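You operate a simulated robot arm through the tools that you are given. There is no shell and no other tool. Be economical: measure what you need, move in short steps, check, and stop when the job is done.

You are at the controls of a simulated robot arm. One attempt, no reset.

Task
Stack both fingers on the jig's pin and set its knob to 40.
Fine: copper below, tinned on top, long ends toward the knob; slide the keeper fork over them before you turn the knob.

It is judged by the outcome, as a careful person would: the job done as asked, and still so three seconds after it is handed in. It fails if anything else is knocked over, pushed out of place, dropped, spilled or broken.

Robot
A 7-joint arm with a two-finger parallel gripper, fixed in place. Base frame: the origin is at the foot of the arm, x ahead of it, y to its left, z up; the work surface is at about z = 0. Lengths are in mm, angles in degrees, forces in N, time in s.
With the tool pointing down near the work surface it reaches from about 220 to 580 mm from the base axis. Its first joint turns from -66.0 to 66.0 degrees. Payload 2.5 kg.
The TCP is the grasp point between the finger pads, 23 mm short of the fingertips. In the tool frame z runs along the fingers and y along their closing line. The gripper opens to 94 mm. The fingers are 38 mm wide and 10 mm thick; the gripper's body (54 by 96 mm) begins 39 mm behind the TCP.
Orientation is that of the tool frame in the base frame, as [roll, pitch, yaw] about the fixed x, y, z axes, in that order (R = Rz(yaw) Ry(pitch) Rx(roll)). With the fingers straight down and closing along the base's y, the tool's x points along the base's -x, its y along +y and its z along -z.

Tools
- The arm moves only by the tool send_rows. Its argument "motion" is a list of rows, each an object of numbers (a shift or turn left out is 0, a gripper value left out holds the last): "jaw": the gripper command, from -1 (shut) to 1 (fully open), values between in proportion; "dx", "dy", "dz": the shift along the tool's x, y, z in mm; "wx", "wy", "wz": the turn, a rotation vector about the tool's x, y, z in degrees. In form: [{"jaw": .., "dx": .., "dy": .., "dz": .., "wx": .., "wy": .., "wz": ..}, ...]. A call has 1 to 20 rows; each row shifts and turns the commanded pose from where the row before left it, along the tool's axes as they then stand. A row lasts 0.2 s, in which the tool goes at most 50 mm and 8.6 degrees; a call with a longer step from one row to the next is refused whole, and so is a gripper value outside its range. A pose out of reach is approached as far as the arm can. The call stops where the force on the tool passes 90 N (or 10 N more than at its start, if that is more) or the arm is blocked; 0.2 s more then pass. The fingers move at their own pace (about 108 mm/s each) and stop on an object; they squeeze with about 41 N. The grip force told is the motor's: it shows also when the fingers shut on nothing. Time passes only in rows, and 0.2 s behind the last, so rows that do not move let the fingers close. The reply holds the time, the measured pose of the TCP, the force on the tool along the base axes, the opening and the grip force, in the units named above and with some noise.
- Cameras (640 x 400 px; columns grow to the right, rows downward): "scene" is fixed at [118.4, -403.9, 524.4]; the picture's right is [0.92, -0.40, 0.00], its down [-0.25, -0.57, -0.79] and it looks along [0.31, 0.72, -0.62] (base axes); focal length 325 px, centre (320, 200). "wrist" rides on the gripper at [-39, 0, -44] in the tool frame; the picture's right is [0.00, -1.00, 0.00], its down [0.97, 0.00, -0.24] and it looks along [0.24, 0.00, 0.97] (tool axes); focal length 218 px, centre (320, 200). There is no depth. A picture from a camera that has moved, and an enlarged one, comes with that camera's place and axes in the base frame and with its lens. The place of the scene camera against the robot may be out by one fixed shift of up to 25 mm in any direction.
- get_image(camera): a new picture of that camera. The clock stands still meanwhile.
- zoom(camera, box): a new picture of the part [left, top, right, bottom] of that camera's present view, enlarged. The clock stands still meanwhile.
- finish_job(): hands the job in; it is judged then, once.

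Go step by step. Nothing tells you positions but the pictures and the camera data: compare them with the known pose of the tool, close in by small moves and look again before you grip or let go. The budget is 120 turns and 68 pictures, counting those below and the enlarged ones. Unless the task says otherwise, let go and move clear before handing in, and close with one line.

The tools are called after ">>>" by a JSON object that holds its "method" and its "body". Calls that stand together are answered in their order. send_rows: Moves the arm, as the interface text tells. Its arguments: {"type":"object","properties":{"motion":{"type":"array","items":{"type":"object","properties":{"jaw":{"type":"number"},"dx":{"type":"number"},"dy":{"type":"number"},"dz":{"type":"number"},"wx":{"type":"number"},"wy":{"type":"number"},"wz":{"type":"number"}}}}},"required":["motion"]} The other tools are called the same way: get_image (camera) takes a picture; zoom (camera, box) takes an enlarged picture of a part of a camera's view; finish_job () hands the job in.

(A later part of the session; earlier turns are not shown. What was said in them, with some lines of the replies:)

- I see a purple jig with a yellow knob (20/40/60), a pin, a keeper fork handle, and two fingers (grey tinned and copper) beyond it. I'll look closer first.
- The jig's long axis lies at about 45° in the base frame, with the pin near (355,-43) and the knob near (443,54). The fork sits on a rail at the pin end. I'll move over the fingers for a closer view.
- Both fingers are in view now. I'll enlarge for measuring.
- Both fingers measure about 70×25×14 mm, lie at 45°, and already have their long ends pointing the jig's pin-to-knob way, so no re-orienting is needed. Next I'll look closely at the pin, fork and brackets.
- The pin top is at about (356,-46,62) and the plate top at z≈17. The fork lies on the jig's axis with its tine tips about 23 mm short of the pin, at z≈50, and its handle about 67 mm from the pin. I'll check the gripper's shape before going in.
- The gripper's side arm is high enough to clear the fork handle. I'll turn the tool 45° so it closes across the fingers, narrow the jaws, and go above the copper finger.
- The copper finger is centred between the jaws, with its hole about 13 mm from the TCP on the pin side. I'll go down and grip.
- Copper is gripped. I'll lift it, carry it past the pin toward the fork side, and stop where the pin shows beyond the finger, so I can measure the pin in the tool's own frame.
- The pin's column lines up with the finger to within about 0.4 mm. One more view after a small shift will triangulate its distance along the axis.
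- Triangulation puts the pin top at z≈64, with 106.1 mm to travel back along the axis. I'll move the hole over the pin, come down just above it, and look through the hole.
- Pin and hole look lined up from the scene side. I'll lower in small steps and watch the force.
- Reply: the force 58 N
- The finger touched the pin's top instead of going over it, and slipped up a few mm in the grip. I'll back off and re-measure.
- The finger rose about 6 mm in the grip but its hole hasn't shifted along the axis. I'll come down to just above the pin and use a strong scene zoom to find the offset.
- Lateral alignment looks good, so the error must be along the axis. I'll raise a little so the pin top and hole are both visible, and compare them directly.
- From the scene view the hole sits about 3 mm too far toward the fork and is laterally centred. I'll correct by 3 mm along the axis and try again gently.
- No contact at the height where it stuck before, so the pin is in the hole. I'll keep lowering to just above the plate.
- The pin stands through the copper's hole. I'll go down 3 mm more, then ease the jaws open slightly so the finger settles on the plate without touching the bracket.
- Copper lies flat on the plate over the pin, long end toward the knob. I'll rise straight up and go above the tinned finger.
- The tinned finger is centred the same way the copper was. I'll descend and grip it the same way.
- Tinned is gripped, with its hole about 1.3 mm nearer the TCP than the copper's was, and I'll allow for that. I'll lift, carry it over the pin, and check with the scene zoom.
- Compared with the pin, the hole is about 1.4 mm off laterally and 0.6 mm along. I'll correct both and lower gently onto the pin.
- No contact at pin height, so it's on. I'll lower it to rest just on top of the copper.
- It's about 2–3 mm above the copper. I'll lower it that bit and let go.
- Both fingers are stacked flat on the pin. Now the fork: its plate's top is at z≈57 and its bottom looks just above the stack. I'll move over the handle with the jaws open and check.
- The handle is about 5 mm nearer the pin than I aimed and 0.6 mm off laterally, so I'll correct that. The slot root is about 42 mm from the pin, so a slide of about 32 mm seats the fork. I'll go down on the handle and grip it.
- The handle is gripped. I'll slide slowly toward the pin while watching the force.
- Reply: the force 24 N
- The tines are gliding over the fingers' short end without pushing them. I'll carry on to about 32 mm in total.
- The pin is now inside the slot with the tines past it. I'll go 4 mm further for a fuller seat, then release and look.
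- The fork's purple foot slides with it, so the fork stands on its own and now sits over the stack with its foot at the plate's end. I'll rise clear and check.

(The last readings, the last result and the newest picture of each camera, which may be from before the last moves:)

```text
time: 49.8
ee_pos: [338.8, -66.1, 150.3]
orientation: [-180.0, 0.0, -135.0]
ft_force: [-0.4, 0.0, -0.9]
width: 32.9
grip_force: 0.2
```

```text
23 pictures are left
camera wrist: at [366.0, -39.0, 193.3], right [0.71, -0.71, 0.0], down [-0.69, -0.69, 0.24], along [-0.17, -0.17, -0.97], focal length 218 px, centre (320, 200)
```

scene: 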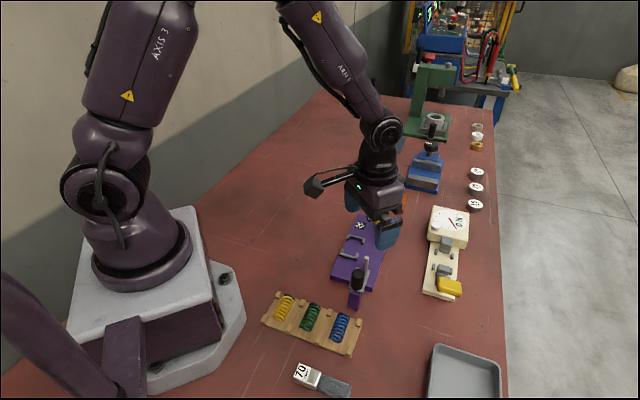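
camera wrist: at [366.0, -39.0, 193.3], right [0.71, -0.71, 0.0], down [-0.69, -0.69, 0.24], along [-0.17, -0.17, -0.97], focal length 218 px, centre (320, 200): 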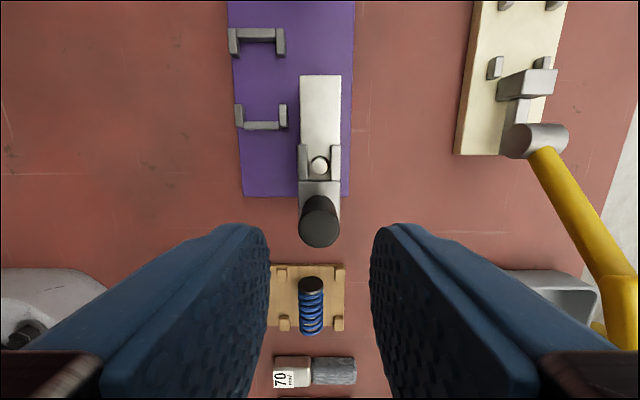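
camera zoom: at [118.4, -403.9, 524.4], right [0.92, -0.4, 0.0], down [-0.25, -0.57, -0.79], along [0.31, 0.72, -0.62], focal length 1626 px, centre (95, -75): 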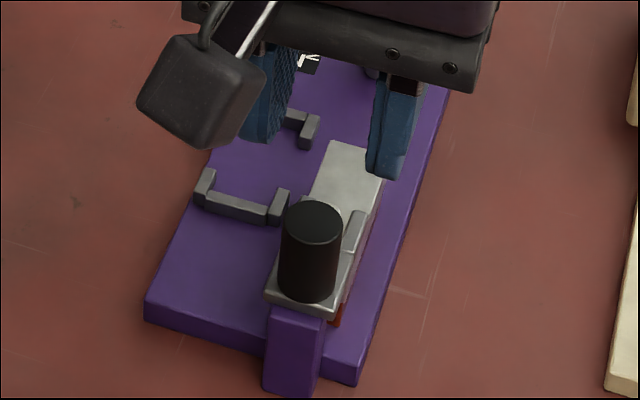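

The fork is seated over both fingers. Next is the knob; I'll move over it for a near-vertical look at the pointer and scale.

>>> {"method": "send_rows", "body": {"motion": [{"dx": -30}, {"dx": -30}, {"dx": -30}, {"dx": -30, "jaw": 0.1}, {}]}}

>>> {"method": "zoom", "body": {"camera": "wrist", "box": [220, 100, 420, 240]}}

```text
time: 51.0
ee_pos: [422.5, 19.3, 148.7]
orientation: [180.0, 0.0, -135.0]
ft_force: [-0.7, 0.2, 0.1]
width: 51.3
grip_force: 0.0
```

```text
2.86 times, centred on (320, 170) of wrist
camera zoom: at [451.0, 46.1, 192.5], right [0.71, -0.71, 0.0], down [-0.69, -0.69, 0.24], along [-0.17, -0.17, -0.97], focal length 624 px, centre (320, 286)
```

zoom: 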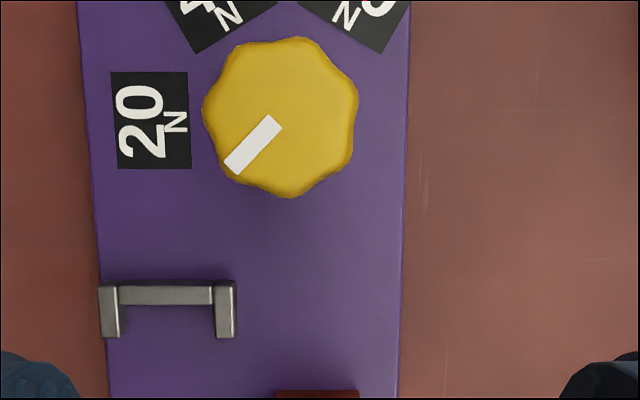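

I need all three labels in frame along with the knob.

>>> {"method": "zoom", "body": {"camera": "wrist", "box": [240, 60, 400, 160]}}

```text
4.00 times, centred on (320, 110) of wrist
camera zoom: at [451.0, 46.1, 192.5], right [0.71, -0.71, 0.0], down [-0.69, -0.69, 0.24], along [-0.17, -0.17, -0.97], focal length 873 px, centre (320, 560)
```

zoom: 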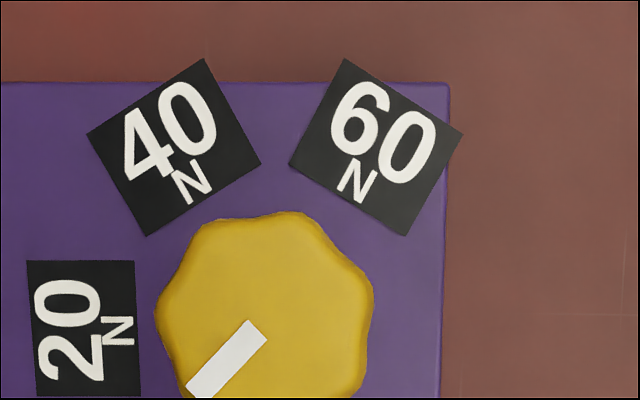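

The axis geometry is clear: the labels sit 60° apart, with 40 at 30° left of the jig's "up". The pointer is at about −136°, so it needs roughly 106° clockwise. I'll centre over the knob axis and pre-rotate 45° counter-clockwise for wrist room.

>>> {"method": "send_rows", "body": {"motion": [{"dx": -20.8, "dy": 4.1}, {"dx": -20.8, "dy": 4.1}, {"wz": -7.5}, {"wz": -7.5}, {"wz": -7.5}, {"wz": -7.5}, {"wz": -7.5}, {"wz": -7.5}, {"dz": 20}, {"dz": 10}, {}, {}]}}

>>> {"method": "get_image", "body": {"camera": "wrist"}}

```text
time: 53.6
ee_pos: [445.6, 53.0, 120.8]
orientation: [-180.0, 0.0, -90.0]
ft_force: [-0.2, 0.2, 0.3]
width: 51.8
grip_force: 0.2
```

```text
20 pictures are left
camera wrist: at [446.2, 92.0, 163.2], right [1.0, 0.0, 0.0], down [0.0, -0.97, 0.24], along [0.0, -0.24, -0.97], focal length 218 px, centre (320, 200)
```

wrist: 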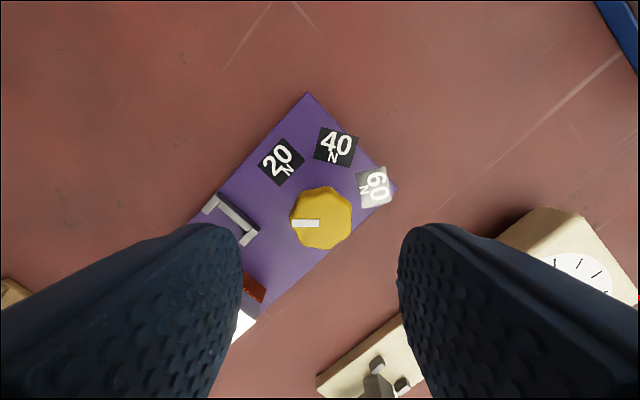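

The knob is near the TCP axis. I'll zoom to refine the centring before gripping.

>>> {"method": "zoom", "body": {"camera": "wrist", "box": [260, 120, 400, 260]}}

>>> {"method": "zoom", "body": {"camera": "scene", "box": [340, 180, 430, 240]}}

```text
2.86 times, centred on (330, 190) of wrist
camera zoom: at [446.2, 92.0, 163.2], right [1.0, 0.0, 0.0], down [0.0, -0.97, 0.24], along [0.0, -0.24, -0.97], focal length 624 px, centre (291, 229)
```

zoom: 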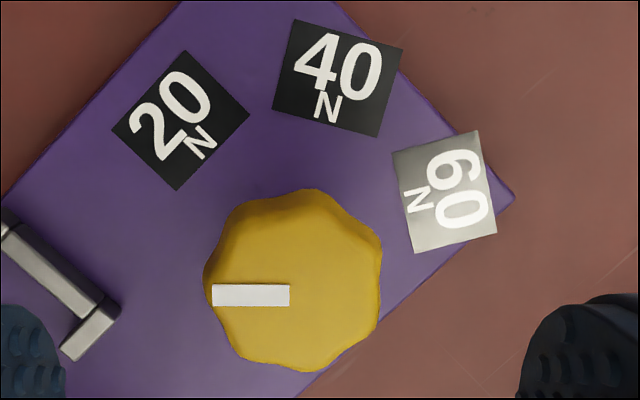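

```text
6.67 times, centred on (385, 210) of scene
camera zoom: at [118.4, -403.9, 524.4], right [0.92, -0.4, 0.0], down [-0.25, -0.57, -0.79], along [0.31, 0.72, -0.62], focal length 2168 px, centre (-113, 133)
```

zoom: 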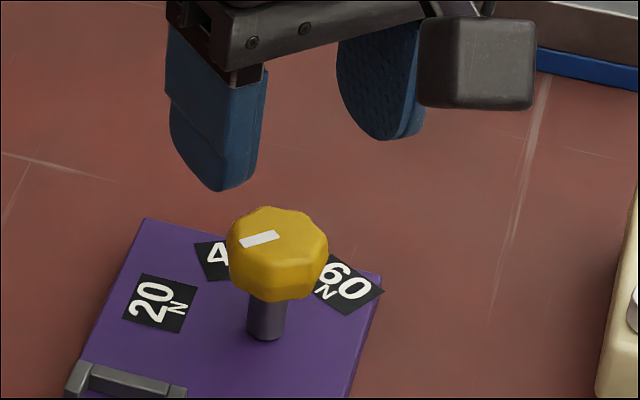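

Pointer direction is confirmed at exactly 105° short of 40, and the knob is centred within 1 mm. I'll descend and grip, then turn a first 45° to check that it follows.

>>> {"method": "send_rows", "body": {"motion": [{"dy": -0.6}, {"dz": 20}, {"dz": 20}, {"dz": 12}, {"dz": 5}, {}, {"jaw": -1}, {}, {}, {}, {"wz": 7.5}, {"wz": 7.5}, {"wz": 7.5}, {"wz": 7.5}, {"wz": 7.5}, {"wz": 7.5}, {}]}}

>>> {"method": "get_image", "body": {"camera": "wrist"}}

```text
time: 57.2
ee_pos: [446.6, 55.1, 62.2]
orientation: [179.9, 0.1, -135.2]
ft_force: [-1.4, 8.0, -12.3]
width: 33.1
grip_force: 44.8
```

```text
17 pictures are left
camera wrist: at [474.2, 81.2, 106.7], right [0.71, -0.71, 0.0], down [-0.69, -0.69, 0.24], along [-0.17, -0.17, -0.97], focal length 218 px, centre (320, 200)
```

wrist: 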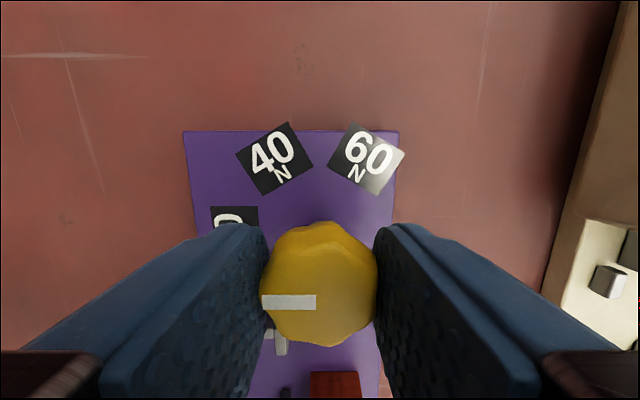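

The knob turned with the gripper and the pointer is now at 20. Another 60° takes it to 40.

>>> {"method": "send_rows", "body": {"motion": [{"wz": 7.5}, {"wz": 7.5}, {"wz": 7.5}, {"wz": 7.5}, {"wz": 7.5}, {"wz": 7.5}, {"wz": 7.5}, {"wz": 7.5}, {}, {}]}}

>>> {"method": "get_image", "body": {"camera": "wrist"}}

```text
time: 59.4
ee_pos: [447.4, 55.4, 64.5]
orientation: [179.9, -0.1, 165.0]
ft_force: [-24.6, 11.4, 28.4]
width: 33.3
grip_force: 45.2
```

```text
16 pictures are left
camera wrist: at [484.6, 43.9, 106.5], right [-0.26, -0.97, 0.0], down [-0.94, 0.25, 0.24], along [-0.24, 0.06, -0.97], focal length 218 px, centre (320, 200)
```

wrist: 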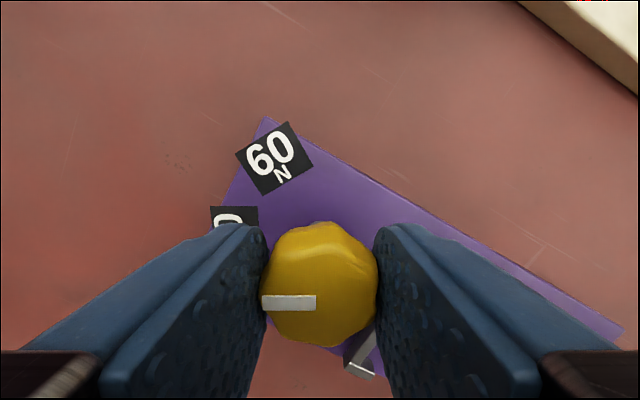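

The pointer now faces the 40 label. I'll release, rise clear and verify.

>>> {"method": "send_rows", "body": {"motion": [{"jaw": 0.1}, {}, {}, {"dz": -15}, {"dz": -25}, {"dz": -25}, {"dz": -20}, {}]}}

>>> {"method": "zoom", "body": {"camera": "wrist", "box": [230, 110, 410, 270]}}

>>> {"method": "zoom", "body": {"camera": "scene", "box": [320, 190, 420, 300]}}

```text
time: 61.2
ee_pos: [446.0, 54.4, 149.8]
orientation: [-180.0, 0.0, 165.0]
ft_force: [-0.1, 0.6, 0.3]
width: 51.7
grip_force: 0.0
```

```text
2.50 times, centred on (320, 190) of wrist
camera zoom: at [484.0, 44.0, 192.1], right [-0.26, -0.97, 0.0], down [-0.94, 0.25, 0.24], along [-0.23, 0.06, -0.97], focal length 546 px, centre (320, 225)
```

zoom: 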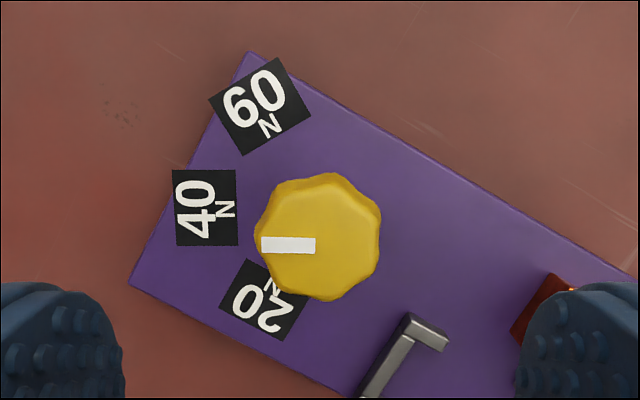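

```text
3.64 times, centred on (370, 245) of scene
camera zoom: at [118.4, -403.9, 524.4], right [0.92, -0.4, 0.0], down [-0.25, -0.57, -0.79], along [0.31, 0.72, -0.62], focal length 1182 px, centre (138, 36)
```

zoom: 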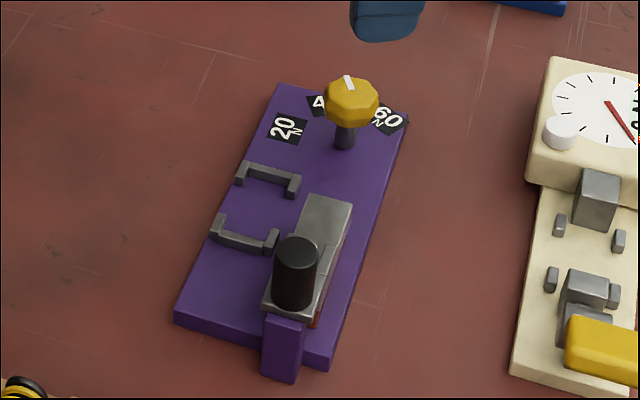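

The pointer is in line with the 40 label to within about 1°. The stack (copper below, tinned on top) sits under the seated fork, and the arm is clear, so I'm handing in.

>>> {"method": "finish_job", "body": {}}

```text
The job is handed in.
```

The job is handed in: copper below and tinned on top on the pin, long ends toward the knob, the keeper fork slid over them, then the knob set to 40.
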